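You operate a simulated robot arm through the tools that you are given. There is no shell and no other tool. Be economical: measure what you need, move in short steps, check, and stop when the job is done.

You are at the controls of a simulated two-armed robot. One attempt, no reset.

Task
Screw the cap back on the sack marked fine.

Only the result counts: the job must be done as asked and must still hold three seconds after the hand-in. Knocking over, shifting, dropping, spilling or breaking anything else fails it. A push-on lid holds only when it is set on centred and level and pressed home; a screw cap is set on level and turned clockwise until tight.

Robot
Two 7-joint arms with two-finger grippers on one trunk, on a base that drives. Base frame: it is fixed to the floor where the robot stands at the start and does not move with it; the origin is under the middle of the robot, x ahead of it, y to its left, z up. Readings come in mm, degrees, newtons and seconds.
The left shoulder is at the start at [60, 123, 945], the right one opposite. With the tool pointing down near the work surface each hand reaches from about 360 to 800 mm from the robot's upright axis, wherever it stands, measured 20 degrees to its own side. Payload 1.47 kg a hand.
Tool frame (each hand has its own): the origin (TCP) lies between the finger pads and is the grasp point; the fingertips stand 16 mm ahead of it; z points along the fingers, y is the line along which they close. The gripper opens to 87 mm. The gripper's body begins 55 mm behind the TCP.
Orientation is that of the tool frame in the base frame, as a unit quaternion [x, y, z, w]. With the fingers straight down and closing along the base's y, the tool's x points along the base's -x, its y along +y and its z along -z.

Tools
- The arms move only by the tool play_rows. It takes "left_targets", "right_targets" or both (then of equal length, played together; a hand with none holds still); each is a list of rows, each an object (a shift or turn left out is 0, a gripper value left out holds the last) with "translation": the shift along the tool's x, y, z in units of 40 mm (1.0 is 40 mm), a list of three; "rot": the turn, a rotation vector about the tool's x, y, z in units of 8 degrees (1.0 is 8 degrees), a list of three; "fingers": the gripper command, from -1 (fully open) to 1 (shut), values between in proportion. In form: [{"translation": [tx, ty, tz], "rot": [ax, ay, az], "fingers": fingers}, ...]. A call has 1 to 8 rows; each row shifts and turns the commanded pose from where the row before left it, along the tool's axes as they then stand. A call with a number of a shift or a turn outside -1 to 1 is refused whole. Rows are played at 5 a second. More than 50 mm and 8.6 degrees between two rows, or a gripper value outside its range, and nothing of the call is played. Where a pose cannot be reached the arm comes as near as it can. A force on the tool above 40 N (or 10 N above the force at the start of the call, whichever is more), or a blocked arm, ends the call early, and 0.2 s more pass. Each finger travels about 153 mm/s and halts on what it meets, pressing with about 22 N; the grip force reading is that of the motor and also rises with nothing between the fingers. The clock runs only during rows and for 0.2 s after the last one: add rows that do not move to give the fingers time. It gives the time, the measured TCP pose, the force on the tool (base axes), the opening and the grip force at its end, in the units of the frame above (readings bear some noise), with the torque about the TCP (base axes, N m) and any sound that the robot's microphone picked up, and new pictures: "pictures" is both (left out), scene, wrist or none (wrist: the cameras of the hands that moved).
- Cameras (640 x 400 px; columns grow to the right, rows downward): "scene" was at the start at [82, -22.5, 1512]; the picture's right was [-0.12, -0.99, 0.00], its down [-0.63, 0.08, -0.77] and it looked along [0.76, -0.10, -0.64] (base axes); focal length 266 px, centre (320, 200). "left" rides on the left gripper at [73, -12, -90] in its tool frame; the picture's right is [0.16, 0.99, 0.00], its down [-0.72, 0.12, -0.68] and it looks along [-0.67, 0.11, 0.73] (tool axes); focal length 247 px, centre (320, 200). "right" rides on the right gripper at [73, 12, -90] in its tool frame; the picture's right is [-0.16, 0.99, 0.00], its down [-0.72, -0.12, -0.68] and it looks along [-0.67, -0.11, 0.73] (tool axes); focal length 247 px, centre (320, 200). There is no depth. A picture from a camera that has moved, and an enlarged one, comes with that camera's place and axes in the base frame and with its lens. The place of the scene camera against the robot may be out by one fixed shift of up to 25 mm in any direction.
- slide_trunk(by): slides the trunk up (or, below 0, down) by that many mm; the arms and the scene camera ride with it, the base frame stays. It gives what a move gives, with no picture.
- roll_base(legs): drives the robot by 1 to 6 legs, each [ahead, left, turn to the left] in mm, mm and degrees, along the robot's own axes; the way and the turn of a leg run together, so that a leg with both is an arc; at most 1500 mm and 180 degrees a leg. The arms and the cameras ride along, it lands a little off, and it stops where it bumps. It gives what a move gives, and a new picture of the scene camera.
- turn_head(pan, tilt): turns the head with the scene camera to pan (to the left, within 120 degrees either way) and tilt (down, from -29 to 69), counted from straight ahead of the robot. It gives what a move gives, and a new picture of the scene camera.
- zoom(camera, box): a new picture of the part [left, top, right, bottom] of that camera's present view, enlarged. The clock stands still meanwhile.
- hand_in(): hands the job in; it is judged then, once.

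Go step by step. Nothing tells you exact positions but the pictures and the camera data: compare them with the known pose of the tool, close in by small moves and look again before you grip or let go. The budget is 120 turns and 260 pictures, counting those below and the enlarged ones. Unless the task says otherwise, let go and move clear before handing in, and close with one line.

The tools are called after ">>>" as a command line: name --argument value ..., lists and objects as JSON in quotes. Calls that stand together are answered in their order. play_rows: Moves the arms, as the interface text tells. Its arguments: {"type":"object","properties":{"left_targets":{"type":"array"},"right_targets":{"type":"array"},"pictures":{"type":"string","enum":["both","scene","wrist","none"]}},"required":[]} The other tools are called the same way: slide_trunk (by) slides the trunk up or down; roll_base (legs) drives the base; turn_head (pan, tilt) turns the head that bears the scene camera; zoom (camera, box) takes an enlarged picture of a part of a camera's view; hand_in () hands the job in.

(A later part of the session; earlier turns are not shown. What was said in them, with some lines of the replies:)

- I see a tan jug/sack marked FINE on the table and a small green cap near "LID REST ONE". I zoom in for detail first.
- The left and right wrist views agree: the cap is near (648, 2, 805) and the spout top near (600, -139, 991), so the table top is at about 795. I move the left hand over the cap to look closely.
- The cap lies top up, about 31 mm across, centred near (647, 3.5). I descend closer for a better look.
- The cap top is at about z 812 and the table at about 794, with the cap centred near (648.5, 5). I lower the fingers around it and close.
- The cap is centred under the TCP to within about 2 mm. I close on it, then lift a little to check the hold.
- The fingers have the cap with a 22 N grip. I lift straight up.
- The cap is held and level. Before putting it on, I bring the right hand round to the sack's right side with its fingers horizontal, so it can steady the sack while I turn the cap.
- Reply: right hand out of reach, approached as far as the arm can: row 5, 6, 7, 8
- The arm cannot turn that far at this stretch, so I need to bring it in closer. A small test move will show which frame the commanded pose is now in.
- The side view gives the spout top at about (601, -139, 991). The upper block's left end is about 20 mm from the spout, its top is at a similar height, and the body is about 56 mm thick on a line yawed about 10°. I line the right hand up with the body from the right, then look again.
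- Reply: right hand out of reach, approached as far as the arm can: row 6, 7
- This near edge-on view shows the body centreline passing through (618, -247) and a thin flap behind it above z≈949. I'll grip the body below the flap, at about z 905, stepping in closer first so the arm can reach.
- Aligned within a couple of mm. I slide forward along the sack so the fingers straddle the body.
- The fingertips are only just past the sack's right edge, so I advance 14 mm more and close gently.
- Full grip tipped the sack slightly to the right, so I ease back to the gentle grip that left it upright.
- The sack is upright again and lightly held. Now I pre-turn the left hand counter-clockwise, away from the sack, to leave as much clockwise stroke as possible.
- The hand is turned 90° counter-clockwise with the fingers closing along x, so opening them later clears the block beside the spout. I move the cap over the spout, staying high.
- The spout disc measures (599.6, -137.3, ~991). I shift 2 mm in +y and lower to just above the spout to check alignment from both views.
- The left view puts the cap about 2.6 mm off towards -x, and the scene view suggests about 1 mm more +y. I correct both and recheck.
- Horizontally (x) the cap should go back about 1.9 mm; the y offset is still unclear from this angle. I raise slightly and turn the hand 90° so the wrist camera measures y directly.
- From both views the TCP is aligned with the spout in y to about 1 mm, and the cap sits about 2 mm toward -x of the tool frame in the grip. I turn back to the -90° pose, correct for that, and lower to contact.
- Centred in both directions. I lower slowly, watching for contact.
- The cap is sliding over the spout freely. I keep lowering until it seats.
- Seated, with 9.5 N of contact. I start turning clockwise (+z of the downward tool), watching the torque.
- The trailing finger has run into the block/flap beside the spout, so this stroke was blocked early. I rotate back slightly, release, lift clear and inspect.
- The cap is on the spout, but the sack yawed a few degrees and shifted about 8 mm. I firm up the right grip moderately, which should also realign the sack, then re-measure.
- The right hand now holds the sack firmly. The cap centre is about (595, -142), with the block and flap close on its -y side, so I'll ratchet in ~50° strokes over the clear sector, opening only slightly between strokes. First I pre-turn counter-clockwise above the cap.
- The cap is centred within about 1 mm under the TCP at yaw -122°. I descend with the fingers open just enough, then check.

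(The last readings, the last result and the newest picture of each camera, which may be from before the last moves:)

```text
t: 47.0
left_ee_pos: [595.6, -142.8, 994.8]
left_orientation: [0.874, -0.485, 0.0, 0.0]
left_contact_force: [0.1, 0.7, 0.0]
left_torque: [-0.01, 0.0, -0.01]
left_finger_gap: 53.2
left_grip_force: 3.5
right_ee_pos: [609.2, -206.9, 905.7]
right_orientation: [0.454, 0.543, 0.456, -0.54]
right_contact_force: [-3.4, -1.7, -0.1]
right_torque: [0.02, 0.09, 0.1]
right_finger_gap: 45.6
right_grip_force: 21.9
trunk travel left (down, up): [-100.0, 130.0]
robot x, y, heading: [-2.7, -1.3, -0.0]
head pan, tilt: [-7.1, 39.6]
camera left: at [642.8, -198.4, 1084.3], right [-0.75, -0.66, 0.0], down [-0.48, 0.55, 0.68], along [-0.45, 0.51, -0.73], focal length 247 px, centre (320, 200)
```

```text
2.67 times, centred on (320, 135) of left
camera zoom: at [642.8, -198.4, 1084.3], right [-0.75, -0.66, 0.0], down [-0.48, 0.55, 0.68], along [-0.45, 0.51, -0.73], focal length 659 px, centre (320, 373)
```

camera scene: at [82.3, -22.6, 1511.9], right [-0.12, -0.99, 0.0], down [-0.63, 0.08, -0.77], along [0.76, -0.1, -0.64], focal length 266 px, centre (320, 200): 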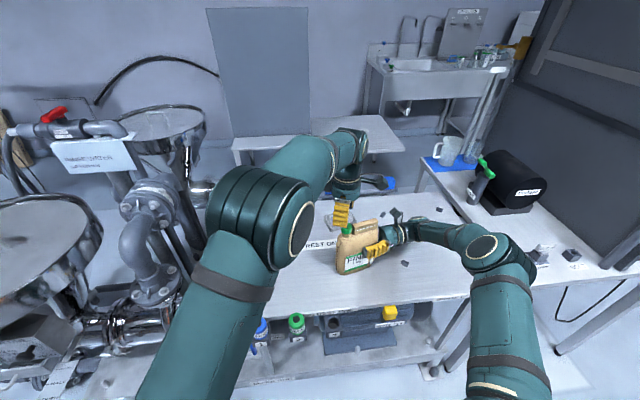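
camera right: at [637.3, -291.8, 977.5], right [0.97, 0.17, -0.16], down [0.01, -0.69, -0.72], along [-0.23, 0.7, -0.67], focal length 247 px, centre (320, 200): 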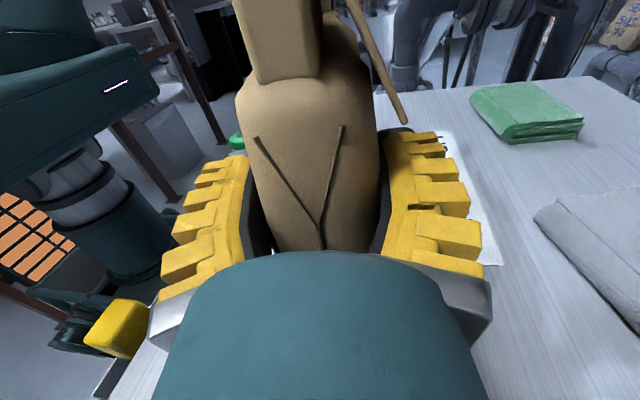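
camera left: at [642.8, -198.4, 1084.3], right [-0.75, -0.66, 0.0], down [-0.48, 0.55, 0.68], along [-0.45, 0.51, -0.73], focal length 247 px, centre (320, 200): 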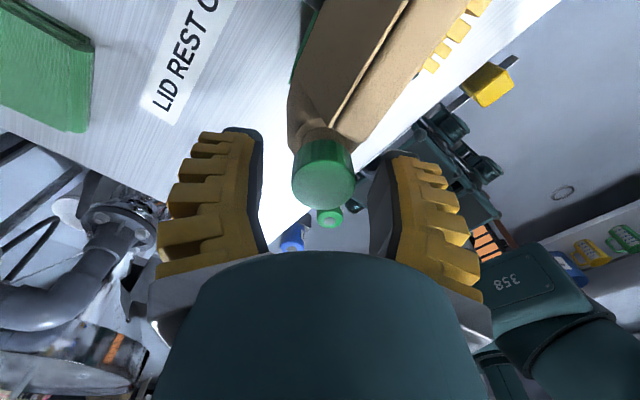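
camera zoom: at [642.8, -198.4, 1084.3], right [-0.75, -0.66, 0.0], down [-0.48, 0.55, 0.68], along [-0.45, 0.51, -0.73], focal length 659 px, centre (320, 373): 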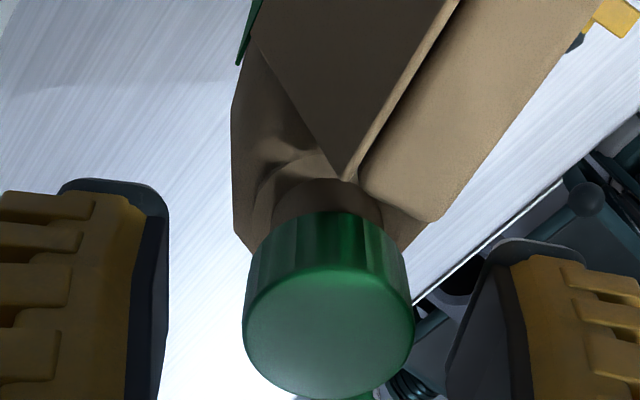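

Good clearance all round. I close on the cap and turn clockwise.

>>> play_rows --left_targets '[{"fingers": 1}, {"fingers": 1}, {"rot": [0, 0, 1]}, {"rot": [0, 0, 1]}, {"rot": [0, 0, 1]}, {"rot": [0, 0, 1]}, {"rot": [0, 0, 1]}]' --pictures "wrist"

>>> zoom --camera "scene" --box '[290, 190, 418, 270]'

```text
t: 48.6
left_ee_pos: [594.6, -142.2, 995.7]
left_orientation: [-0.655, 0.755, 0.0, 0.001]
left_contact_force: [-1.3, 3.3, -0.3]
left_torque: [0.07, 0.03, 0.0]
left_finger_gap: 16.7
left_grip_force: 22.1
right_ee_pos: [607.9, -206.8, 905.1]
right_orientation: [0.454, 0.543, 0.455, -0.541]
right_contact_force: [-0.7, -3.5, 0.4]
right_torque: [-0.04, -0.05, 0.01]
right_finger_gap: 45.7
right_grip_force: 21.9
trunk travel left (down, up): [-100.0, 130.0]
robot x, y, heading: [0.8, 1.1, 0.0]
head pan, tilt: [-7.1, 39.6]
camera left: at [596.1, -216.9, 1084.4], right [-1.0, -0.02, 0.0], down [-0.01, 0.73, 0.68], along [-0.01, 0.68, -0.73], focal length 247 px, centre (320, 200)
```

left: 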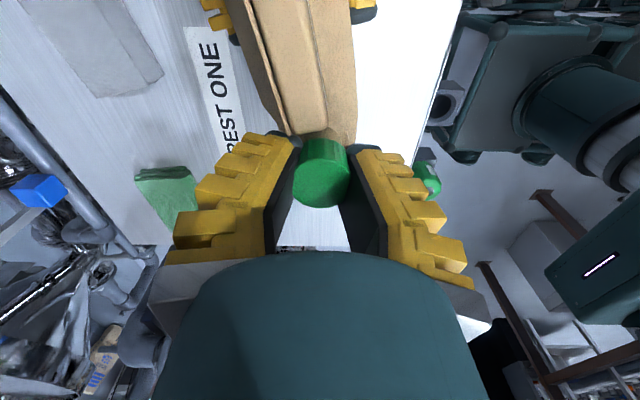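

```text
5.00 times, centred on (354, 230) of scene
camera zoom: at [81.9, -22.4, 1512.0], right [-0.12, -0.99, 0.0], down [-0.63, 0.08, -0.77], along [0.77, -0.1, -0.64], focal length 1330 px, centre (150, 50)
```

zoom: 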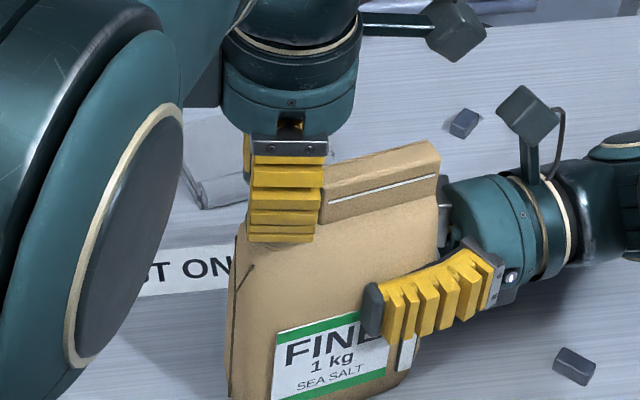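

It turned freely with almost no torque. On the next strokes I add light downward pressure so the thread can bite. First I ratchet back.

>>> play_rows --left_targets '[{"fingers": -0.1}, {"fingers": -0.1}, {"rot": [0, 0, -1]}, {"rot": [0, 0, -1]}, {"rot": [0, 0, -1]}, {"rot": [0, 0, -1]}, {"rot": [0, 0, -1]}, {}]' --pictures "none"

>>> play_rows --left_targets '[{"fingers": 1}, {"fingers": 1}, {"translation": [0, 0, 0.06]}, {"rot": [0, 0, 1]}, {"rot": [0, 0, 1]}, {"rot": [0, 0, 1]}, {"rot": [0, 0, 1]}, {"rot": [0, 0, 1]}]' --pictures "none"

```text
t: 50.4
left_ee_pos: [593.9, -143.1, 995.6]
left_orientation: [0.875, -0.484, 0.001, 0.0]
left_contact_force: [0.1, -0.1, -0.9]
left_torque: [-0.01, 0.0, 0.0]
left_finger_gap: 53.1
left_grip_force: 4.3
right_ee_pos: [608.1, -205.7, 904.4]
right_orientation: [0.454, 0.543, 0.456, -0.54]
right_contact_force: [-2.4, -2.4, -0.2]
right_torque: [0.06, 0.1, 0.08]
right_finger_gap: 45.3
right_grip_force: 21.5
trunk travel left (down, up): [-100.0, 130.0]
robot x, y, heading: [-1.3, -1.3, 0.0]
head pan, tilt: [-7.1, 39.6]
```

```text
t: 52.2
left_ee_pos: [594.2, -144.3, 993.1]
left_orientation: [-0.655, 0.756, -0.001, 0.0]
left_contact_force: [1.8, -1.2, 10.4]
left_torque: [-0.03, 0.02, 0.01]
left_finger_gap: 18.5
left_grip_force: 22.4
right_ee_pos: [608.2, -205.9, 903.4]
right_orientation: [0.454, 0.542, 0.455, -0.541]
right_contact_force: [0.4, -0.7, 0.0]
right_torque: [-0.2, 0.07, 0.01]
right_finger_gap: 45.5
right_grip_force: 22.3
trunk travel left (down, up): [-100.0, 130.0]
robot x, y, heading: [0.3, 1.8, -0.3]
head pan, tilt: [-7.1, 39.6]
```

>>> play_rows --left_targets '[{"fingers": -0.1}, {"fingers": -0.1}, {"rot": [0, 0, -1], "translation": [0, 0, -0.06]}, {"rot": [0, 0, -1]}, {"rot": [0, 0, -1]}, {"rot": [0, 0, -1]}, {"rot": [0, 0, -1]}, {}]' --pictures "none"

>>> zoom --camera "left" --box '[200, 60, 440, 210]'

>>> zoom --camera "scene" --box '[310, 190, 390, 240]'

```text
t: 54.0
left_ee_pos: [594.6, -142.9, 996.2]
left_orientation: [0.875, -0.484, -0.001, 0.0]
left_contact_force: [0.3, 0.2, -0.4]
left_torque: [0.0, 0.01, 0.0]
left_finger_gap: 53.4
left_grip_force: 3.7
right_ee_pos: [608.8, -205.7, 904.3]
right_orientation: [0.454, 0.542, 0.455, -0.541]
right_contact_force: [-2.6, -2.0, 1.6]
right_torque: [0.1, 0.1, 0.15]
right_finger_gap: 45.3
right_grip_force: 22.3
trunk travel left (down, up): [-100.0, 130.0]
robot x, y, heading: [-2.7, -0.3, 0.1]
head pan, tilt: [-7.1, 39.6]
```

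```text
2.67 times, centred on (320, 135) of left
camera zoom: at [642.9, -198.8, 1085.1], right [-0.75, -0.66, 0.0], down [-0.48, 0.55, 0.68], along [-0.45, 0.51, -0.73], focal length 659 px, centre (320, 373)
```

zoom: 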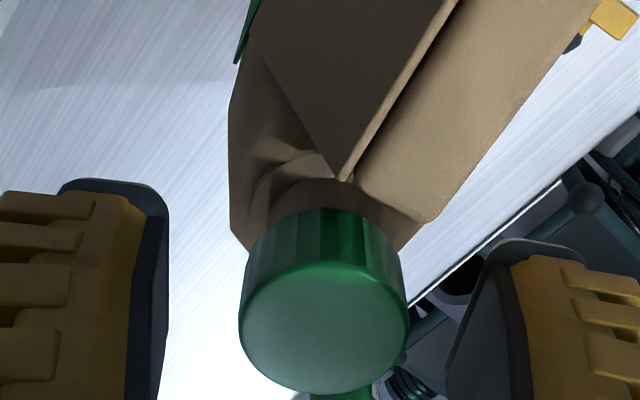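

```text
8.00 times, centred on (350, 215) of scene
camera zoom: at [81.6, -22.6, 1512.0], right [-0.12, -0.99, 0.0], down [-0.63, 0.08, -0.77], along [0.77, -0.1, -0.64], focal length 2128 px, centre (80, 80)
```

zoom: 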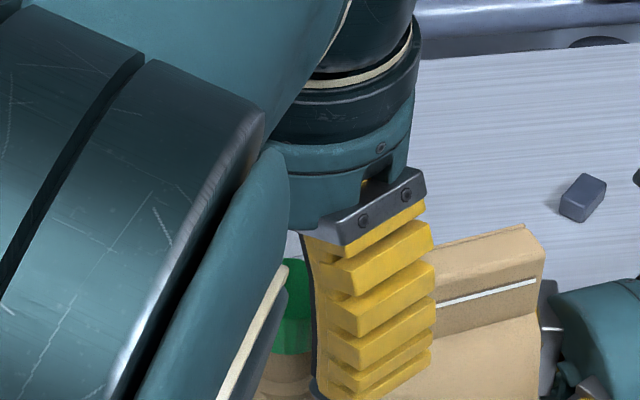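

The cap stays centred and level. I continue ratcheting with light down-pressure, using 6-row strokes from slightly further back.

>>> play_rows --left_targets '[{"rot": [0, 0, -1]}, {"fingers": 1}, {"fingers": 1}]' --pictures "none"

>>> play_rows --left_targets '[{"translation": [0, 0, 0.07]}, {"rot": [0, 0, 1]}, {"rot": [0, 0, 1]}, {"rot": [0, 0, 1]}, {"rot": [0, 0, 1]}, {"rot": [0, 0, 1]}, {"rot": [0, 0, 1]}]' --pictures "none"

>>> zoom --camera "left" --box '[200, 60, 440, 210]'

```text
t: 54.8
left_ee_pos: [594.6, -143.7, 996.2]
left_orientation: [0.906, -0.423, 0.0, 0.0]
left_contact_force: [-1.7, -0.5, 0.5]
left_torque: [-0.02, -0.03, -0.04]
left_finger_gap: 18.1
left_grip_force: 21.7
right_ee_pos: [607.8, -206.1, 906.0]
right_orientation: [0.454, 0.543, 0.455, -0.54]
right_contact_force: [0.5, -1.5, 1.7]
right_torque: [0.09, 0.17, 0.08]
right_finger_gap: 45.2
right_grip_force: 22.1
trunk travel left (down, up): [-100.0, 130.0]
robot x, y, heading: [1.4, 3.1, 0.3]
head pan, tilt: [-7.1, 39.6]
```

```text
t: 56.4
left_ee_pos: [594.2, -143.5, 993.4]
left_orientation: [-0.655, 0.756, -0.001, 0.001]
left_contact_force: [3.9, -3.7, 13.3]
left_torque: [-0.06, -0.08, 0.03]
left_finger_gap: 18.9
left_grip_force: 21.8
right_ee_pos: [607.5, -205.6, 905.5]
right_orientation: [0.454, 0.543, 0.455, -0.541]
right_contact_force: [-0.7, -2.3, 0.7]
right_torque: [-0.18, -0.19, 0.01]
right_finger_gap: 45.4
right_grip_force: 22.2
trunk travel left (down, up): [-100.0, 130.0]
robot x, y, heading: [-0.2, 1.5, 0.3]
head pan, tilt: [-7.1, 39.6]
```

```text
2.67 times, centred on (320, 135) of left
camera zoom: at [595.5, -216.9, 1082.6], right [-1.0, -0.02, 0.0], down [-0.01, 0.73, 0.68], along [-0.01, 0.68, -0.73], focal length 659 px, centre (320, 373)
```

zoom: 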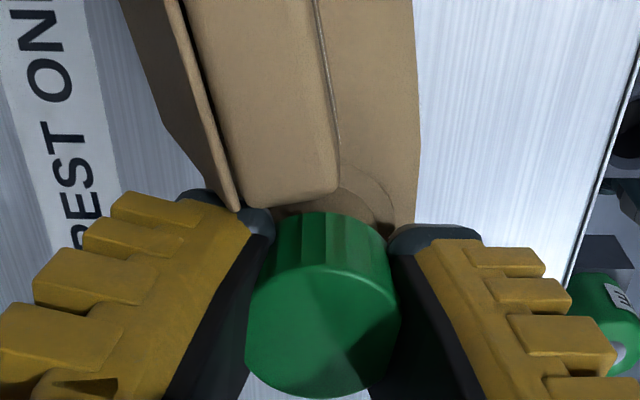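

>>> play_rows --left_targets '[{"fingers": -0.1}, {"fingers": -0.1, "translation": [0, 0, -0.05]}, {"rot": [0, 0, -1]}, {"rot": [0, 0, -1]}, {"rot": [0, 0, -1]}, {"rot": [0, 0, -1]}, {"rot": [0, 0, -1]}, {"rot": [0, 0, -1]}]' --pictures "none"

>>> play_rows --left_targets '[{"fingers": 1}, {"fingers": 1}, {"translation": [0, 0, 0.05], "rot": [0, 0, 1]}, {"rot": [0, 0, 1]}, {"rot": [0, 0, 1]}, {"rot": [0, 0, 1]}, {"rot": [0, 0, 1]}, {"rot": [0, 0, 1]}]' --pictures "none"

>>> play_rows --left_targets '[{"fingers": -0.1}, {"fingers": -0.1, "translation": [0, 0, -0.05]}, {"rot": [0, 0, -1]}, {"rot": [0, 0, -1]}, {"rot": [0, 0, -1]}, {"rot": [0, 0, -1]}, {"rot": [0, 0, -1]}, {"rot": [0, 0, -1]}]' --pictures "none"

>>> play_rows --left_targets '[{"fingers": 1}, {"fingers": 1}, {"translation": [0, 0, 0.05], "rot": [0, 0, 1]}, {"rot": [0, 0, 1]}, {"rot": [0, 0, 1]}, {"rot": [0, 0, 1]}, {"rot": [0, 0, 1]}, {"rot": [0, 0, 1]}]' --pictures "none"

>>> zoom --camera "scene" --box '[290, 190, 418, 270]'

```text
t: 58.2
left_ee_pos: [593.4, -144.4, 993.9]
left_orientation: [0.906, -0.422, 0.0, 0.0]
left_contact_force: [1.1, 0.2, 1.1]
left_torque: [0.01, 0.0, -0.03]
left_finger_gap: 53.4
left_grip_force: 4.0
right_ee_pos: [608.6, -205.6, 904.9]
right_orientation: [0.453, 0.544, 0.455, -0.54]
right_contact_force: [-2.2, -0.9, 1.6]
right_torque: [0.16, 0.08, 0.15]
right_finger_gap: 45.3
right_grip_force: 21.7
trunk travel left (down, up): [-100.0, 130.0]
robot x, y, heading: [0.6, -0.6, -0.0]
head pan, tilt: [-7.1, 39.6]
```

```text
t: 60.0
left_ee_pos: [594.0, -143.4, 993.4]
left_orientation: [-0.655, 0.756, -0.001, 0.0]
left_contact_force: [3.1, -1.7, 8.0]
left_torque: [-0.03, -0.04, 0.03]
left_finger_gap: 18.1
left_grip_force: 21.6
right_ee_pos: [608.5, -205.9, 904.8]
right_orientation: [0.454, 0.543, 0.455, -0.541]
right_contact_force: [-1.0, -1.7, 0.8]
right_torque: [-0.22, -0.09, 0.04]
right_finger_gap: 45.5
right_grip_force: 21.8
trunk travel left (down, up): [-100.0, 130.0]
robot x, y, heading: [-3.8, 0.4, -0.1]
head pan, tilt: [-7.1, 39.6]
```

```text
t: 61.8
left_ee_pos: [594.7, -142.7, 995.1]
left_orientation: [0.907, -0.422, 0.0, 0.0]
left_contact_force: [0.8, -0.5, 0.5]
left_torque: [0.04, 0.02, 0.0]
left_finger_gap: 53.3
left_grip_force: 3.7
right_ee_pos: [607.9, -207.0, 906.0]
right_orientation: [0.454, 0.543, 0.455, -0.541]
right_contact_force: [-1.5, -1.0, 2.3]
right_torque: [0.19, 0.08, 0.16]
right_finger_gap: 45.3
right_grip_force: 21.5
trunk travel left (down, up): [-100.0, 130.0]
robot x, y, heading: [0.9, 0.4, 0.3]
head pan, tilt: [-7.1, 39.6]
```

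```text
t: 63.6
left_ee_pos: [594.5, -143.2, 993.3]
left_orientation: [-0.655, 0.756, 0.0, 0.001]
left_contact_force: [2.8, 1.1, 7.1]
left_torque: [0.0, -0.03, -0.04]
left_finger_gap: 17.7
left_grip_force: 21.7
right_ee_pos: [608.3, -205.0, 904.6]
right_orientation: [0.453, 0.543, 0.454, -0.541]
right_contact_force: [-1.4, -1.2, -0.3]
right_torque: [-0.17, -0.12, -0.15]
right_finger_gap: 45.5
right_grip_force: 22.1
trunk travel left (down, up): [-100.0, 130.0]
robot x, y, heading: [-1.0, -0.9, 0.1]
head pan, tilt: [-7.1, 39.6]
```

```text
5.00 times, centred on (354, 230) of scene
camera zoom: at [81.6, -22.3, 1512.0], right [-0.12, -0.99, 0.0], down [-0.63, 0.08, -0.77], along [0.77, -0.1, -0.64], focal length 1330 px, centre (150, 50)
```

zoom: 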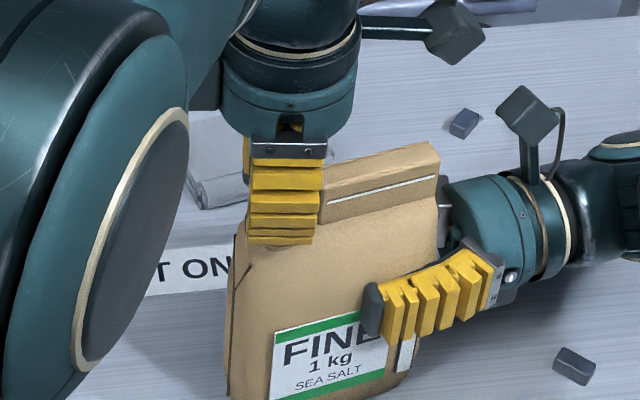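

Torque is still low. I release and lift to check whether the cap is actually moving down the spout.

>>> play_rows --left_targets '[{"fingers": -0.1}, {"fingers": -0.1}, {"translation": [0, 0, -0.6]}, {"translation": [0, 0, -0.7]}, {}]' --pictures "none"

>>> zoom --camera "scene" --box '[310, 190, 390, 240]'

>>> zoom --camera "left" --box '[220, 40, 420, 165]'

```text
t: 64.8
left_ee_pos: [593.5, -143.7, 1044.4]
left_orientation: [-0.656, 0.755, 0.0, 0.001]
left_contact_force: [0.2, -0.2, 0.1]
left_torque: [0.03, 0.0, 0.02]
left_finger_gap: 53.1
left_grip_force: 4.0
right_ee_pos: [609.1, -205.4, 904.3]
right_orientation: [0.453, 0.544, 0.454, -0.541]
right_contact_force: [-2.2, -0.7, 2.0]
right_torque: [0.28, 0.09, 0.17]
right_finger_gap: 45.5
right_grip_force: 22.5
trunk travel left (down, up): [-100.0, 130.0]
robot x, y, heading: [-1.0, -0.1, 0.3]
head pan, tilt: [-7.1, 39.6]
```

```text
8.00 times, centred on (350, 215) of scene
camera zoom: at [81.6, -22.5, 1512.0], right [-0.12, -0.99, 0.0], down [-0.63, 0.08, -0.77], along [0.77, -0.1, -0.64], focal length 2128 px, centre (80, 80)
```

zoom: 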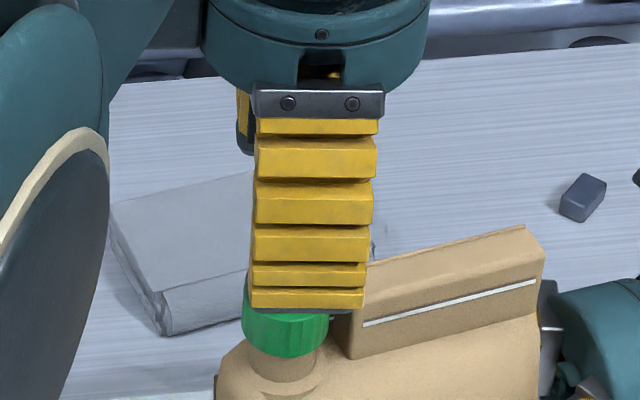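

```text
3.20 times, centred on (320, 102) of left
camera zoom: at [595.4, -217.8, 1134.8], right [-1.0, -0.02, 0.0], down [-0.01, 0.73, 0.68], along [-0.01, 0.68, -0.73], focal length 790 px, centre (320, 512)
```

zoom: 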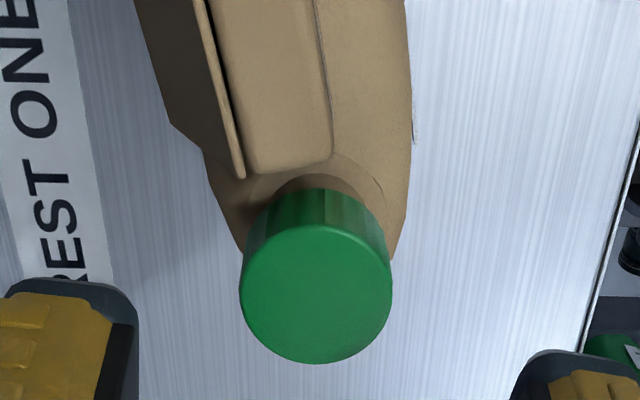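

The cap is level and seems to have gone down about 1 mm. I go back down and continue with several more strokes.

>>> play_rows --left_targets '[{"rot": [0, 0, -1]}, {"rot": [0, 0, -1]}, {"rot": [0, 0, -1]}, {"rot": [0, 0, -1]}, {"rot": [0, 0, -1]}, {"rot": [0, 0, -1]}, {"translation": [0, 0, 0.6]}, {"translation": [0, 0, 0.65]}]' --pictures "none"

>>> play_rows --left_targets '[{"fingers": 1}, {"fingers": 1}, {"translation": [0, 0, 0.06], "rot": [0, 0, 1]}, {"rot": [0, 0, 1]}, {"rot": [0, 0, 1]}, {"rot": [0, 0, 1]}, {"rot": [0, 0, 1]}, {"rot": [0, 0, 1]}]' --pictures "none"

>>> play_rows --left_targets '[{"fingers": -0.1}, {"fingers": -0.1, "translation": [0, 0, -0.05]}, {"rot": [0, 0, -1]}, {"rot": [0, 0, -1]}, {"rot": [0, 0, -1]}, {"rot": [0, 0, -1]}, {"rot": [0, 0, -1]}, {"rot": [0, 0, -1]}]' --pictures "none"

>>> play_rows --left_targets '[{"fingers": 1}, {"fingers": 1}, {"translation": [0, 0, 0.06], "rot": [0, 0, 1]}, {"rot": [0, 0, 1]}, {"rot": [0, 0, 1]}, {"rot": [0, 0, 1]}, {"rot": [0, 0, 1]}, {"rot": [0, 0, 1]}]' --pictures "none"

>>> zoom --camera "left" --box '[200, 60, 440, 210]'

```text
t: 66.6
left_ee_pos: [595.3, -143.0, 994.0]
left_orientation: [0.906, -0.423, 0.001, 0.0]
left_contact_force: [-0.2, -0.6, -0.4]
left_torque: [0.05, -0.01, -0.02]
left_finger_gap: 53.4
left_grip_force: 4.4
right_ee_pos: [607.7, -205.4, 905.3]
right_orientation: [0.453, 0.543, 0.455, -0.541]
right_contact_force: [-1.7, -1.3, 2.8]
right_torque: [0.25, 0.12, 0.04]
right_finger_gap: 45.5
right_grip_force: 21.6
trunk travel left (down, up): [-100.0, 130.0]
robot x, y, heading: [1.9, -1.5, 0.2]
head pan, tilt: [-7.1, 39.6]
```

```text
t: 68.4
left_ee_pos: [594.0, -142.5, 992.1]
left_orientation: [-0.656, 0.755, 0.0, 0.001]
left_contact_force: [6.4, -2.0, 5.9]
left_torque: [-0.04, -0.09, 0.3]
left_finger_gap: 18.7
left_grip_force: 21.8
right_ee_pos: [608.8, -207.2, 905.2]
right_orientation: [0.454, 0.542, 0.456, -0.54]
right_contact_force: [-4.5, 0.2, 2.8]
right_torque: [-0.09, -0.15, -0.06]
right_finger_gap: 45.3
right_grip_force: 22.6
trunk travel left (down, up): [-100.0, 130.0]
robot x, y, heading: [3.9, -1.3, 0.3]
head pan, tilt: [-7.1, 39.6]
```

```text
t: 70.2
left_ee_pos: [595.0, -144.1, 993.1]
left_orientation: [0.906, -0.422, 0.0, 0.0]
left_contact_force: [0.4, -0.5, 0.6]
left_torque: [-0.01, -0.03, 0.03]
left_finger_gap: 53.3
left_grip_force: 3.9
right_ee_pos: [608.7, -205.9, 904.7]
right_orientation: [0.453, 0.544, 0.455, -0.541]
right_contact_force: [-1.3, -2.2, 2.8]
right_torque: [0.09, 0.07, 0.06]
right_finger_gap: 45.5
right_grip_force: 21.8
trunk travel left (down, up): [-100.0, 130.0]
robot x, y, heading: [-0.2, -3.0, -0.1]
head pan, tilt: [-7.1, 39.6]
```

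```text
t: 72.0
left_ee_pos: [595.3, -143.5, 991.2]
left_orientation: [-0.655, 0.756, 0.0, 0.0]
left_contact_force: [2.7, 1.1, 0.6]
left_torque: [-0.04, -0.01, 0.27]
left_finger_gap: 16.9
left_grip_force: 21.9
right_ee_pos: [608.2, -205.9, 904.4]
right_orientation: [0.454, 0.543, 0.455, -0.54]
right_contact_force: [-6.1, -0.8, 1.3]
right_torque: [-0.07, 0.08, -0.13]
right_finger_gap: 45.2
right_grip_force: 21.5
trunk travel left (down, up): [-100.0, 130.0]
robot x, y, heading: [2.3, 0.3, -0.0]
head pan, tilt: [-7.1, 39.6]
```

```text
2.67 times, centred on (320, 135) of left
camera zoom: at [596.3, -217.1, 1080.7], right [-1.0, -0.02, 0.0], down [-0.01, 0.73, 0.68], along [-0.01, 0.68, -0.73], focal length 659 px, centre (320, 373)
```

zoom: 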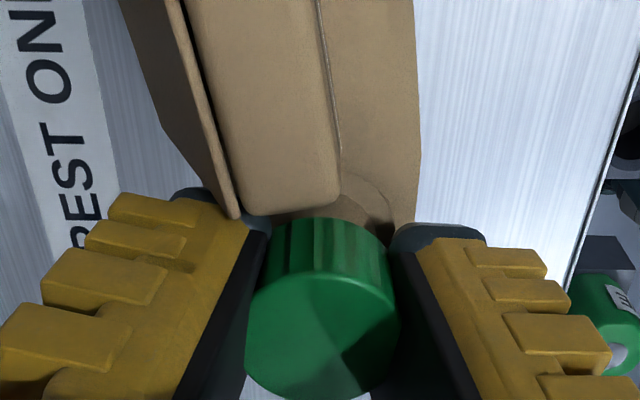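

Torque has now risen to about 0.3 N·m and the hand follows the cap downward, so the thread is biting. More strokes.

>>> play_rows --left_targets '[{"fingers": -0.1}, {"fingers": -0.1, "translation": [0, 0, -0.03]}, {"rot": [0, 0, -1]}, {"rot": [0, 0, -1]}, {"rot": [0, 0, -1]}, {"rot": [0, 0, -1]}, {"rot": [0, 0, -1]}, {"rot": [0, 0, -1]}]' --pictures "none"

>>> play_rows --left_targets '[{"fingers": 1}, {"fingers": 1}, {"translation": [0, 0, 0.04], "rot": [0, 0, 1]}, {"rot": [0, 0, 1]}, {"rot": [0, 0, 1]}, {"rot": [0, 0, 1]}, {"rot": [0, 0, 1]}, {"rot": [0, 0, 1]}]' --pictures "none"

>>> play_rows --left_targets '[{"fingers": -0.1}, {"fingers": -0.1, "translation": [0, 0, -0.03]}, {"rot": [0, 0, -1]}, {"rot": [0, 0, -1]}, {"rot": [0, 0, -1]}, {"rot": [0, 0, -1]}, {"rot": [0, 0, -1]}, {"rot": [0, 0, -1]}]' --pictures "none"

>>> play_rows --left_targets '[{"fingers": 1}, {"fingers": 1}, {"translation": [0, 0, 0.04], "rot": [0, 0, 1]}, {"rot": [0, 0, 1]}, {"rot": [0, 0, 1]}, {"rot": [0, 0, 1]}, {"rot": [0, 0, 1]}, {"rot": [0, 0, 1]}]' --pictures "none"

>>> zoom --camera "left" --box '[200, 60, 440, 210]'

>>> zoom --camera "scene" --box '[290, 190, 418, 270]'

```text
t: 73.8
left_ee_pos: [594.7, -143.3, 993.8]
left_orientation: [0.907, -0.422, 0.0, 0.0]
left_contact_force: [0.1, 0.2, -0.4]
left_torque: [0.0, 0.06, -0.04]
left_finger_gap: 53.1
left_grip_force: 4.5
right_ee_pos: [608.7, -205.3, 903.9]
right_orientation: [0.453, 0.544, 0.454, -0.541]
right_contact_force: [-2.7, 1.3, 0.4]
right_torque: [0.26, 0.05, 0.04]
right_finger_gap: 45.4
right_grip_force: 22.0
trunk travel left (down, up): [-100.0, 130.0]
robot x, y, heading: [0.9, -3.1, -0.2]
head pan, tilt: [-7.1, 39.6]
```

```text
t: 75.6
left_ee_pos: [595.2, -143.0, 990.8]
left_orientation: [-0.655, 0.756, 0.0, 0.0]
left_contact_force: [4.4, -2.2, 2.2]
left_torque: [-0.06, -0.02, 0.23]
left_finger_gap: 16.5
left_grip_force: 22.3
right_ee_pos: [608.1, -206.4, 904.6]
right_orientation: [0.454, 0.543, 0.455, -0.54]
right_contact_force: [-4.3, 0.5, 3.1]
right_torque: [-0.01, 0.02, -0.06]
right_finger_gap: 45.4
right_grip_force: 22.1
trunk travel left (down, up): [-100.0, 130.0]
robot x, y, heading: [-1.7, 0.8, -0.3]
head pan, tilt: [-7.1, 39.6]
```

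```text
t: 77.4
left_ee_pos: [594.6, -143.3, 992.6]
left_orientation: [0.906, -0.422, 0.0, 0.001]
left_contact_force: [0.3, 0.4, 0.8]
left_torque: [0.01, 0.0, -0.03]
left_finger_gap: 53.4
left_grip_force: 3.8
right_ee_pos: [608.0, -206.2, 905.5]
right_orientation: [0.454, 0.542, 0.455, -0.541]
right_contact_force: [-2.3, -0.2, 1.8]
right_torque: [0.19, 0.06, -0.09]
right_finger_gap: 45.1
right_grip_force: 21.9
trunk travel left (down, up): [-100.0, 130.0]
robot x, y, heading: [0.9, -0.6, -0.2]
head pan, tilt: [-7.1, 39.6]
```

```text
t: 79.2
left_ee_pos: [594.0, -144.8, 989.8]
left_orientation: [-0.655, 0.755, -0.001, 0.0]
left_contact_force: [5.7, 1.1, 2.4]
left_torque: [0.01, -0.04, 0.28]
left_finger_gap: 17.0
left_grip_force: 22.3
right_ee_pos: [608.2, -206.8, 904.7]
right_orientation: [0.454, 0.542, 0.454, -0.541]
right_contact_force: [-6.6, -2.7, 2.7]
right_torque: [-0.07, 0.24, 0.26]
right_finger_gap: 45.7
right_grip_force: 22.1
trunk travel left (down, up): [-100.0, 130.0]
robot x, y, heading: [2.7, -1.1, 0.1]
head pan, tilt: [-7.1, 39.6]
```

```text
2.67 times, centred on (320, 135) of left
camera zoom: at [595.3, -217.2, 1080.4], right [-1.0, -0.02, 0.0], down [-0.01, 0.73, 0.68], along [-0.01, 0.68, -0.73], focal length 659 px, centre (320, 373)
```

zoom: 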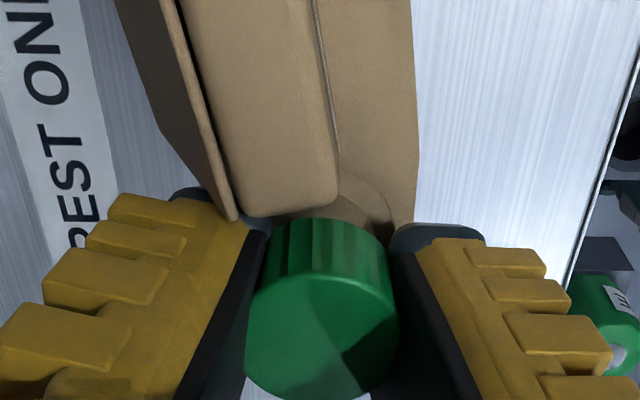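

```text
5.00 times, centred on (354, 230) of scene
camera zoom: at [81.4, -22.6, 1512.0], right [-0.12, -0.99, 0.0], down [-0.63, 0.08, -0.77], along [0.77, -0.1, -0.64], focal length 1330 px, centre (150, 50)
```

zoom: 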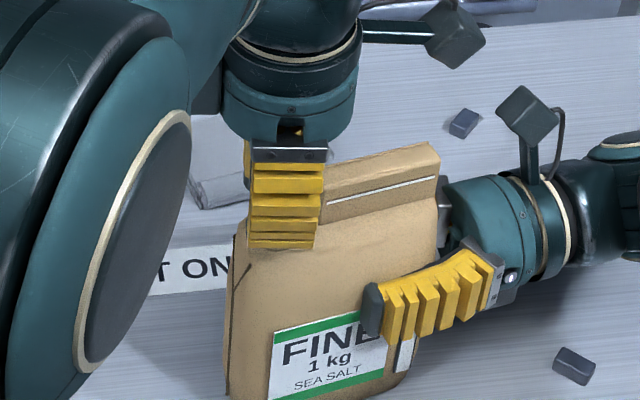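

Torque holds steady at about 0.27 N·m, which could be either thread friction or the pads slipping on a tight cap. I compare the ribs in the wrist view before and after a stroke.

>>> play_rows --left_targets '[{"fingers": -0.1}, {"fingers": -0.1, "translation": [0, 0, -0.03]}, {"rot": [0, 0, -1]}, {"rot": [0, 0, -1]}, {"rot": [0, 0, -1]}, {"rot": [0, 0, -1]}, {"rot": [0, 0, -1]}, {"rot": [0, 0, -1]}]' --pictures "none"

>>> play_rows --left_targets '[{"fingers": 1}, {"fingers": 1}, {"translation": [0, 0, 0.04], "rot": [0, 0, 1]}]' --pictures "none"

>>> zoom --camera "left" --box '[280, 120, 360, 170]'

>>> play_rows --left_targets '[{"rot": [0, 0, 1]}, {"rot": [0, 0, 0.5]}]' --pictures "none"

>>> zoom --camera "left" --box '[280, 120, 360, 170]'

>>> play_rows --left_targets '[{"rot": [0, 0, 0.5]}, {"rot": [0, 0, 1]}, {"rot": [0, 0, 1]}]' --pictures "none"

>>> zoom --camera "left" --box '[280, 120, 360, 170]'

```text
t: 81.0
left_ee_pos: [594.7, -144.2, 992.4]
left_orientation: [0.906, -0.423, 0.0, 0.0]
left_contact_force: [0.0, -0.1, -0.1]
left_torque: [0.02, 0.0, -0.02]
left_finger_gap: 53.3
left_grip_force: 3.8
right_ee_pos: [609.6, -206.5, 905.5]
right_orientation: [0.454, 0.543, 0.456, -0.54]
right_contact_force: [-1.3, -0.5, 2.5]
right_torque: [0.15, 0.0, 0.04]
right_finger_gap: 45.2
right_grip_force: 22.3
trunk travel left (down, up): [-100.0, 130.0]
robot x, y, heading: [2.2, 0.2, 0.0]
head pan, tilt: [-7.1, 39.6]
```

```text
t: 81.8
left_ee_pos: [595.2, -142.8, 991.9]
left_orientation: [0.875, -0.485, 0.002, 0.0]
left_contact_force: [0.2, -1.4, 5.4]
left_torque: [-0.01, -0.04, 0.25]
left_finger_gap: 18.1
left_grip_force: 22.2
right_ee_pos: [609.0, -206.9, 905.3]
right_orientation: [0.454, 0.543, 0.455, -0.541]
right_contact_force: [-0.1, 0.0, -0.3]
right_torque: [0.04, -0.09, -0.14]
right_finger_gap: 45.3
right_grip_force: 21.8
trunk travel left (down, up): [-100.0, 130.0]
robot x, y, heading: [0.8, -0.8, 0.0]
head pan, tilt: [-7.1, 39.6]
```

```text
8.00 times, centred on (320, 145) of left
camera zoom: at [643.2, -198.5, 1081.4], right [-0.75, -0.66, 0.0], down [-0.48, 0.55, 0.68], along [-0.45, 0.51, -0.73], focal length 1976 px, centre (320, 640)
```

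zoom: 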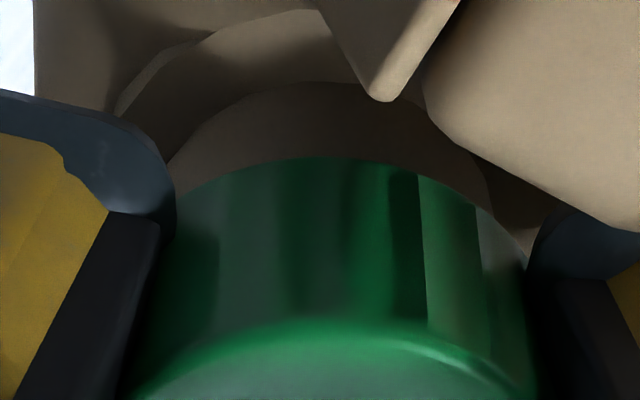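

```text
t: 82.4
left_ee_pos: [594.7, -142.6, 990.6]
left_orientation: [0.819, -0.574, 0.001, 0.0]
left_contact_force: [3.1, 1.7, 4.4]
left_torque: [0.01, -0.01, 0.16]
left_finger_gap: 17.3
left_grip_force: 22.2
right_ee_pos: [608.6, -204.8, 905.3]
right_orientation: [0.453, 0.544, 0.454, -0.541]
right_contact_force: [-2.6, -1.3, 0.9]
right_torque: [-0.07, -0.08, -0.14]
right_finger_gap: 45.4
right_grip_force: 21.9
trunk travel left (down, up): [-100.0, 130.0]
robot x, y, heading: [-0.7, 1.2, 0.1]
head pan, tilt: [-7.1, 39.6]
```

```text
8.00 times, centred on (320, 145) of left
camera zoom: at [630.6, -207.6, 1080.5], right [-0.87, -0.48, 0.0], down [-0.36, 0.64, 0.68], along [-0.33, 0.59, -0.73], focal length 1976 px, centre (320, 640)
```

zoom: 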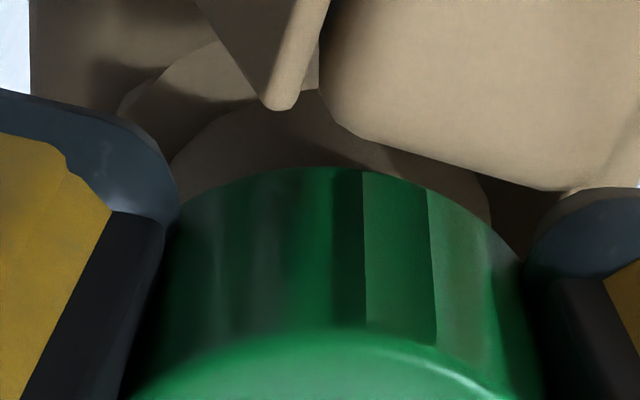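

```text
t: 83.2
left_ee_pos: [595.2, -143.8, 991.3]
left_orientation: [-0.706, 0.708, -0.001, 0.0]
left_contact_force: [7.3, -0.1, 5.7]
left_torque: [-0.02, -0.14, 0.13]
left_finger_gap: 17.1
left_grip_force: 22.2
right_ee_pos: [608.1, -207.1, 903.8]
right_orientation: [0.454, 0.543, 0.455, -0.54]
right_contact_force: [-5.7, 1.3, 1.1]
right_torque: [0.01, -0.13, 0.07]
right_finger_gap: 45.5
right_grip_force: 22.1
trunk travel left (down, up): [-100.0, 130.0]
robot x, y, heading: [1.6, 0.2, 0.1]
head pan, tilt: [-7.1, 39.6]
```

```text
8.00 times, centred on (320, 145) of left
camera zoom: at [605.8, -215.9, 1080.1], right [-0.99, -0.15, 0.0], down [-0.11, 0.72, 0.68], along [-0.1, 0.67, -0.73], focal length 1976 px, centre (320, 640)
```

zoom: 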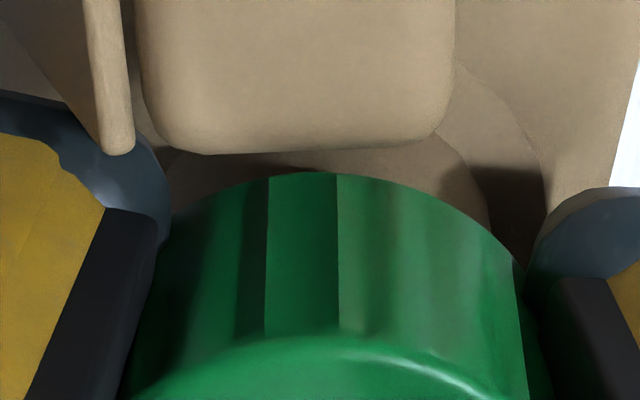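

The moving stripe may be only light between the flap and block, so this is inconclusive. I finish the stroke, lift off and check the cap height from the scene view.

>>> play_rows --left_targets '[{"rot": [0, 0, 1]}, {"fingers": -0.1}, {"fingers": -0.1}, {"translation": [0, 0, -0.6]}, {"translation": [0, 0, -0.7]}, {}]' --pictures "none"

>>> zoom --camera "scene" --box '[310, 190, 390, 240]'

>>> zoom --camera "left" --box '[220, 40, 420, 165]'

>>> zoom --camera "left" --box '[290, 90, 350, 128]'

```text
t: 84.6
left_ee_pos: [595.0, -144.4, 1042.4]
left_orientation: [-0.656, 0.755, -0.001, 0.001]
left_contact_force: [0.2, -1.3, 0.5]
left_torque: [-0.01, -0.04, 0.0]
left_finger_gap: 53.2
left_grip_force: 4.2
right_ee_pos: [608.4, -207.2, 904.1]
right_orientation: [0.454, 0.543, 0.455, -0.541]
right_contact_force: [-1.9, 0.8, 1.8]
right_torque: [0.08, 0.02, -0.04]
right_finger_gap: 45.7
right_grip_force: 22.2
trunk travel left (down, up): [-100.0, 130.0]
robot x, y, heading: [2.1, 0.9, -0.1]
head pan, tilt: [-7.1, 39.6]
```

```text
8.00 times, centred on (350, 215) of scene
camera zoom: at [81.8, -22.5, 1512.0], right [-0.12, -0.99, 0.0], down [-0.63, 0.08, -0.77], along [0.77, -0.1, -0.64], focal length 2128 px, centre (80, 80)
```

zoom: 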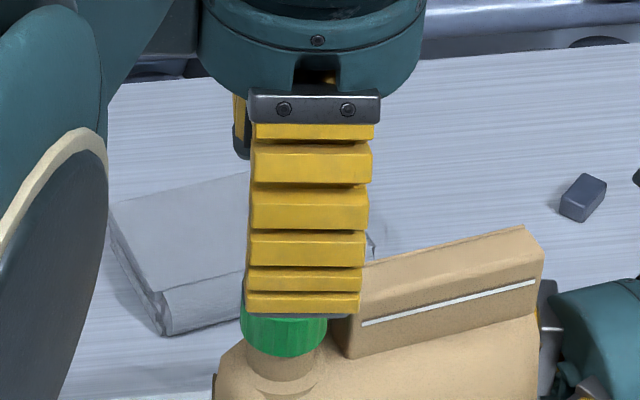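

```text
3.20 times, centred on (320, 102) of left
camera zoom: at [596.1, -216.7, 1132.3], right [-1.0, -0.02, 0.0], down [-0.01, 0.73, 0.68], along [-0.01, 0.68, -0.73], focal length 790 px, centre (320, 512)
```

zoom: 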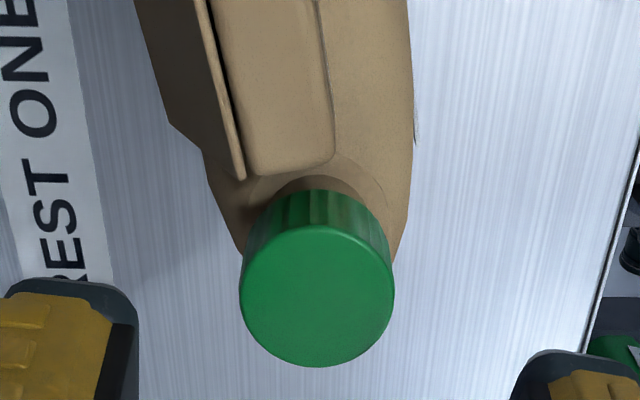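

```text
10.53 times, centred on (320, 109) of left
camera zoom: at [596.1, -216.7, 1132.3], right [-1.0, -0.02, 0.0], down [-0.01, 0.73, 0.68], along [-0.01, 0.68, -0.73], focal length 2600 px, centre (320, 1158)
```

zoom: 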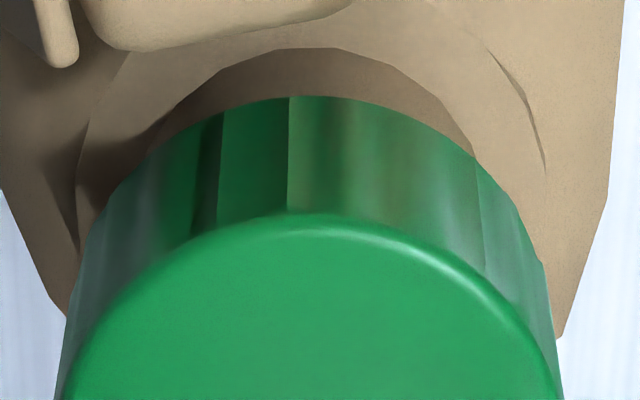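

The cap height is unchanged, and the cap's facet edges stayed fixed in the world during the last stroke. That means the pads slipped at about 0.25 N·m on a cap that no longer turns. I make one more firm stroke with a deeper grip and compare facets at the same viewpoint to confirm it is tight.

>>> play_rows --left_targets '[{"rot": [0, 0, -1]}, {"rot": [0, 0, -1]}, {"rot": [0, 0, -1]}, {"rot": [0, 0, -1]}, {"rot": [0, 0, -1]}, {"rot": [0, 0, -1]}, {"translation": [0, 0, 0.65]}, {"translation": [0, 0, 0.7]}]' --pictures "none"

>>> play_rows --left_targets '[{"fingers": 1}, {"fingers": 1}, {"fingers": 1}, {"rot": [0, 0, 0.5]}, {"rot": [0, 0, 0.5]}, {"rot": [0, 0, 0.5]}]' --pictures "none"

>>> play_rows --left_targets '[{"rot": [0, 0, 0.5]}, {"rot": [0, 0, 0.5]}, {"rot": [0, 0, 0.5]}, {"rot": [0, 0, 0.5]}, {"rot": [0, 0, 0.5]}, {"rot": [0, 0, 0.5]}, {"rot": [0, 0, 0.5]}]' --pictures "none"

>>> play_rows --left_targets '[{"fingers": -0.1}, {"fingers": -0.1}, {"translation": [0, 0, -0.65]}, {"translation": [0, 0, -0.7]}, {"rot": [0, 0, 1]}, {}]' --pictures "none"

>>> zoom --camera "left" --box '[290, 90, 350, 128]'

>>> zoom --camera "scene" --box '[310, 190, 390, 240]'

```text
t: 86.4
left_ee_pos: [595.3, -143.4, 988.4]
left_orientation: [0.906, -0.423, 0.0, -0.001]
left_contact_force: [0.5, 0.5, 0.2]
left_torque: [0.01, -0.04, 0.0]
left_finger_gap: 53.4
left_grip_force: 3.5
right_ee_pos: [609.3, -205.9, 903.9]
right_orientation: [0.454, 0.542, 0.456, -0.54]
right_contact_force: [-0.7, -0.6, 0.9]
right_torque: [0.25, 0.07, 0.07]
right_finger_gap: 45.3
right_grip_force: 21.5
trunk travel left (down, up): [-100.0, 130.0]
robot x, y, heading: [0.8, -1.5, -0.0]
head pan, tilt: [-7.1, 39.6]
```

```text
t: 87.8
left_ee_pos: [594.7, -143.4, 990.8]
left_orientation: [0.857, -0.516, 0.001, -0.001]
left_contact_force: [7.2, -3.2, 11.6]
left_torque: [-0.07, -0.24, 0.18]
left_finger_gap: 18.3
left_grip_force: 22.1
right_ee_pos: [609.3, -205.6, 905.2]
right_orientation: [0.454, 0.543, 0.455, -0.54]
right_contact_force: [-3.9, -1.7, 0.3]
right_torque: [-0.12, -0.18, 0.18]
right_finger_gap: 45.2
right_grip_force: 21.8
trunk travel left (down, up): [-100.0, 130.0]
robot x, y, heading: [1.9, -4.3, -0.0]
head pan, tilt: [-7.1, 39.6]
```

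```text
t: 89.4
left_ee_pos: [594.4, -144.0, 989.6]
left_orientation: [-0.706, 0.708, 0.0, 0.001]
left_contact_force: [8.1, -2.0, 13.0]
left_torque: [0.01, -0.26, 0.21]
left_finger_gap: 16.8
left_grip_force: 21.7
right_ee_pos: [609.2, -205.3, 904.8]
right_orientation: [0.453, 0.544, 0.454, -0.541]
right_contact_force: [-6.0, -0.5, 0.8]
right_torque: [-0.08, -0.05, 0.2]
right_finger_gap: 45.5
right_grip_force: 21.8
trunk travel left (down, up): [-100.0, 130.0]
robot x, y, heading: [0.8, -3.2, -0.2]
head pan, tilt: [-7.1, 39.6]
```

```text
t: 90.8
left_ee_pos: [594.8, -143.5, 1043.0]
left_orientation: [-0.656, 0.755, 0.0, 0.0]
left_contact_force: [-0.4, 0.1, 0.2]
left_torque: [-0.01, -0.01, 0.03]
left_finger_gap: 53.2
left_grip_force: 3.9
right_ee_pos: [609.2, -206.8, 905.2]
right_orientation: [0.454, 0.543, 0.455, -0.54]
right_contact_force: [-0.4, -0.5, 1.7]
right_torque: [0.03, -0.03, -0.1]
right_finger_gap: 45.5
right_grip_force: 21.5
trunk travel left (down, up): [-100.0, 130.0]
robot x, y, heading: [-0.1, 2.9, -0.2]
head pan, tilt: [-7.1, 39.6]
```

```text
10.53 times, centred on (320, 109) of left
camera zoom: at [595.9, -217.0, 1132.5], right [-1.0, -0.02, 0.0], down [-0.01, 0.73, 0.68], along [-0.01, 0.68, -0.73], focal length 2600 px, centre (320, 1158)
```

zoom: 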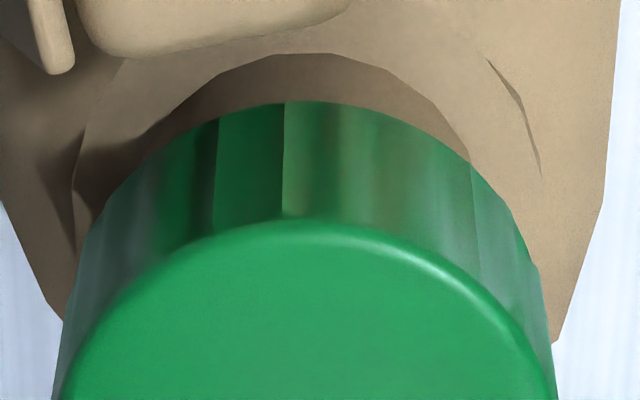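

```text
8.00 times, centred on (350, 215) of scene
camera zoom: at [81.9, -22.5, 1512.0], right [-0.12, -0.99, 0.0], down [-0.63, 0.08, -0.77], along [0.76, -0.1, -0.64], focal length 2128 px, centre (80, 80)
```

zoom: 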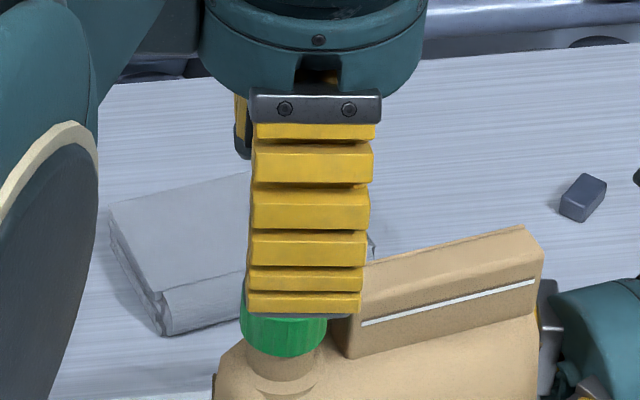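

The facets sit exactly where they were after another 48° stroke at full grip, so the cap is tight. Now I raise the left hand clear and gently release the sack with the right.

>>> play_rows --left_targets '[{"translation": [0, 0, -1]}, {"translation": [0, 0, -1]}, {}, {}, {}, {}]' --right_targets '[{}, {}, {"fingers": 0.08}, {"fingers": 0.0}, {"fingers": -0.15}, {"fingers": -0.4}]' --pictures "none"

>>> zoom --camera "scene" --box '[290, 200, 418, 280]'

>>> zoom --camera "right" --box '[140, 0, 500, 225]'

```text
t: 92.2
left_ee_pos: [594.4, -142.6, 1122.5]
left_orientation: [-0.656, 0.755, 0.0, 0.0]
left_contact_force: [-0.4, -0.5, 0.4]
left_torque: [0.02, 0.02, 0.0]
left_finger_gap: 52.9
left_grip_force: 4.1
right_ee_pos: [609.5, -206.5, 904.0]
right_orientation: [0.454, 0.543, 0.455, -0.541]
right_contact_force: [-0.3, -0.1, 0.5]
right_torque: [-0.05, 0.04, -0.01]
right_finger_gap: 65.4
right_grip_force: 3.1
trunk travel left (down, up): [-100.0, 130.0]
robot x, y, heading: [0.2, -1.9, -0.1]
head pan, tilt: [-7.1, 39.6]
```

```text
5.00 times, centred on (354, 240) of scene
camera zoom: at [82.1, -22.5, 1512.0], right [-0.12, -0.99, 0.0], down [-0.63, 0.08, -0.77], along [0.76, -0.1, -0.64], focal length 1330 px, centre (150, 0)
```

zoom: 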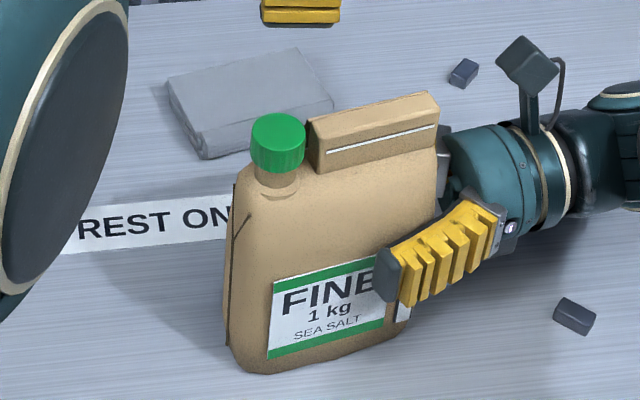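

```text
1.78 times, centred on (320, 112) of right
camera zoom: at [637.0, -291.8, 977.4], right [0.97, 0.17, -0.16], down [0.01, -0.69, -0.72], along [-0.23, 0.7, -0.67], focal length 439 px, centre (320, 356)
```

zoom: 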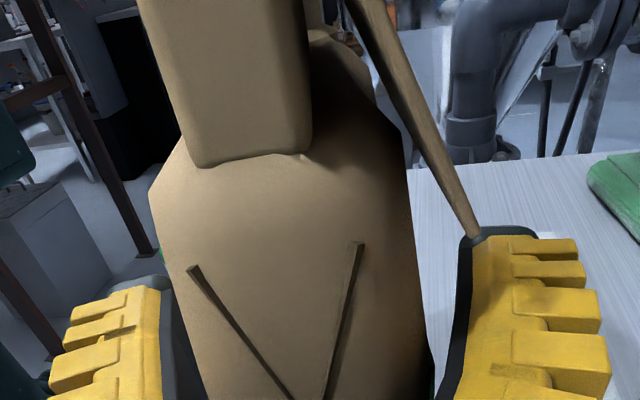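

>>> play_rows --right_targets '[{"fingers": -0.7}, {"fingers": -0.9}, {"translation": [0, 0, -0.4]}, {"translation": [0, 0, -0.6]}, {"translation": [0, 0, -0.8]}, {"translation": [0, 0, -0.6]}, {}]' --pictures "scene"

>>> zoom --camera "scene" --box '[290, 200, 418, 280]'

```text
t: 93.8
left_ee_pos: [595.3, -143.4, 1124.2]
left_orientation: [-0.656, 0.755, 0.0, 0.0]
left_contact_force: [0.2, -0.7, 0.3]
left_torque: [-0.01, 0.01, -0.02]
left_finger_gap: 53.3
left_grip_force: 3.8
right_ee_pos: [623.4, -301.6, 904.4]
right_orientation: [0.454, 0.543, 0.455, -0.541]
right_contact_force: [0.1, 0.7, 0.1]
right_torque: [0.01, 0.0, -0.02]
right_finger_gap: 83.8
right_grip_force: 1.1
trunk travel left (down, up): [-100.0, 130.0]
robot x, y, heading: [0.3, 1.1, -0.2]
head pan, tilt: [-7.1, 39.6]
camera scene: at [81.8, -22.3, 1512.0], right [-0.12, -0.99, 0.0], down [-0.63, 0.08, -0.77], along [0.77, -0.1, -0.64], focal length 266 px, centre (320, 200)
```

scene: 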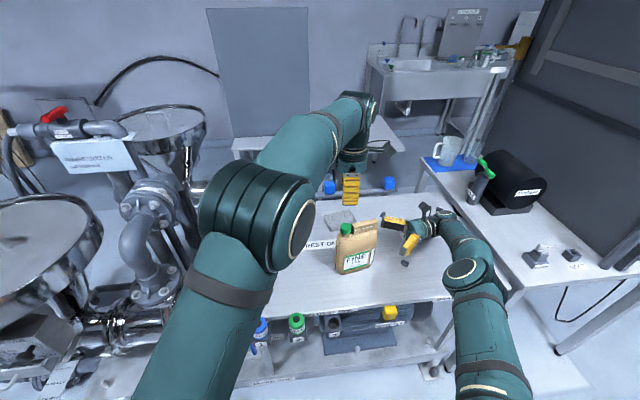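

```text
5.00 times, centred on (354, 240) of scene
camera zoom: at [81.8, -22.3, 1512.0], right [-0.12, -0.99, 0.0], down [-0.63, 0.08, -0.77], along [0.77, -0.1, -0.64], focal length 1330 px, centre (150, 0)
```

zoom: 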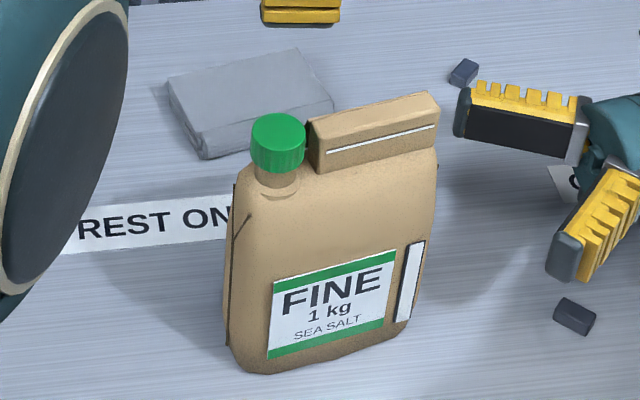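

The sack stands upright with the cap level and tight, both hands are clear, and the other items I can see on the table look unmoved. I hand in.

>>> hand_in

```text
The job is handed in.
```

The cap is screwed back onto the sack marked FINE. It stopped turning at full grip, and the sack is upright with both hands clear, though it ended up shifted and turned slightly from where it started.
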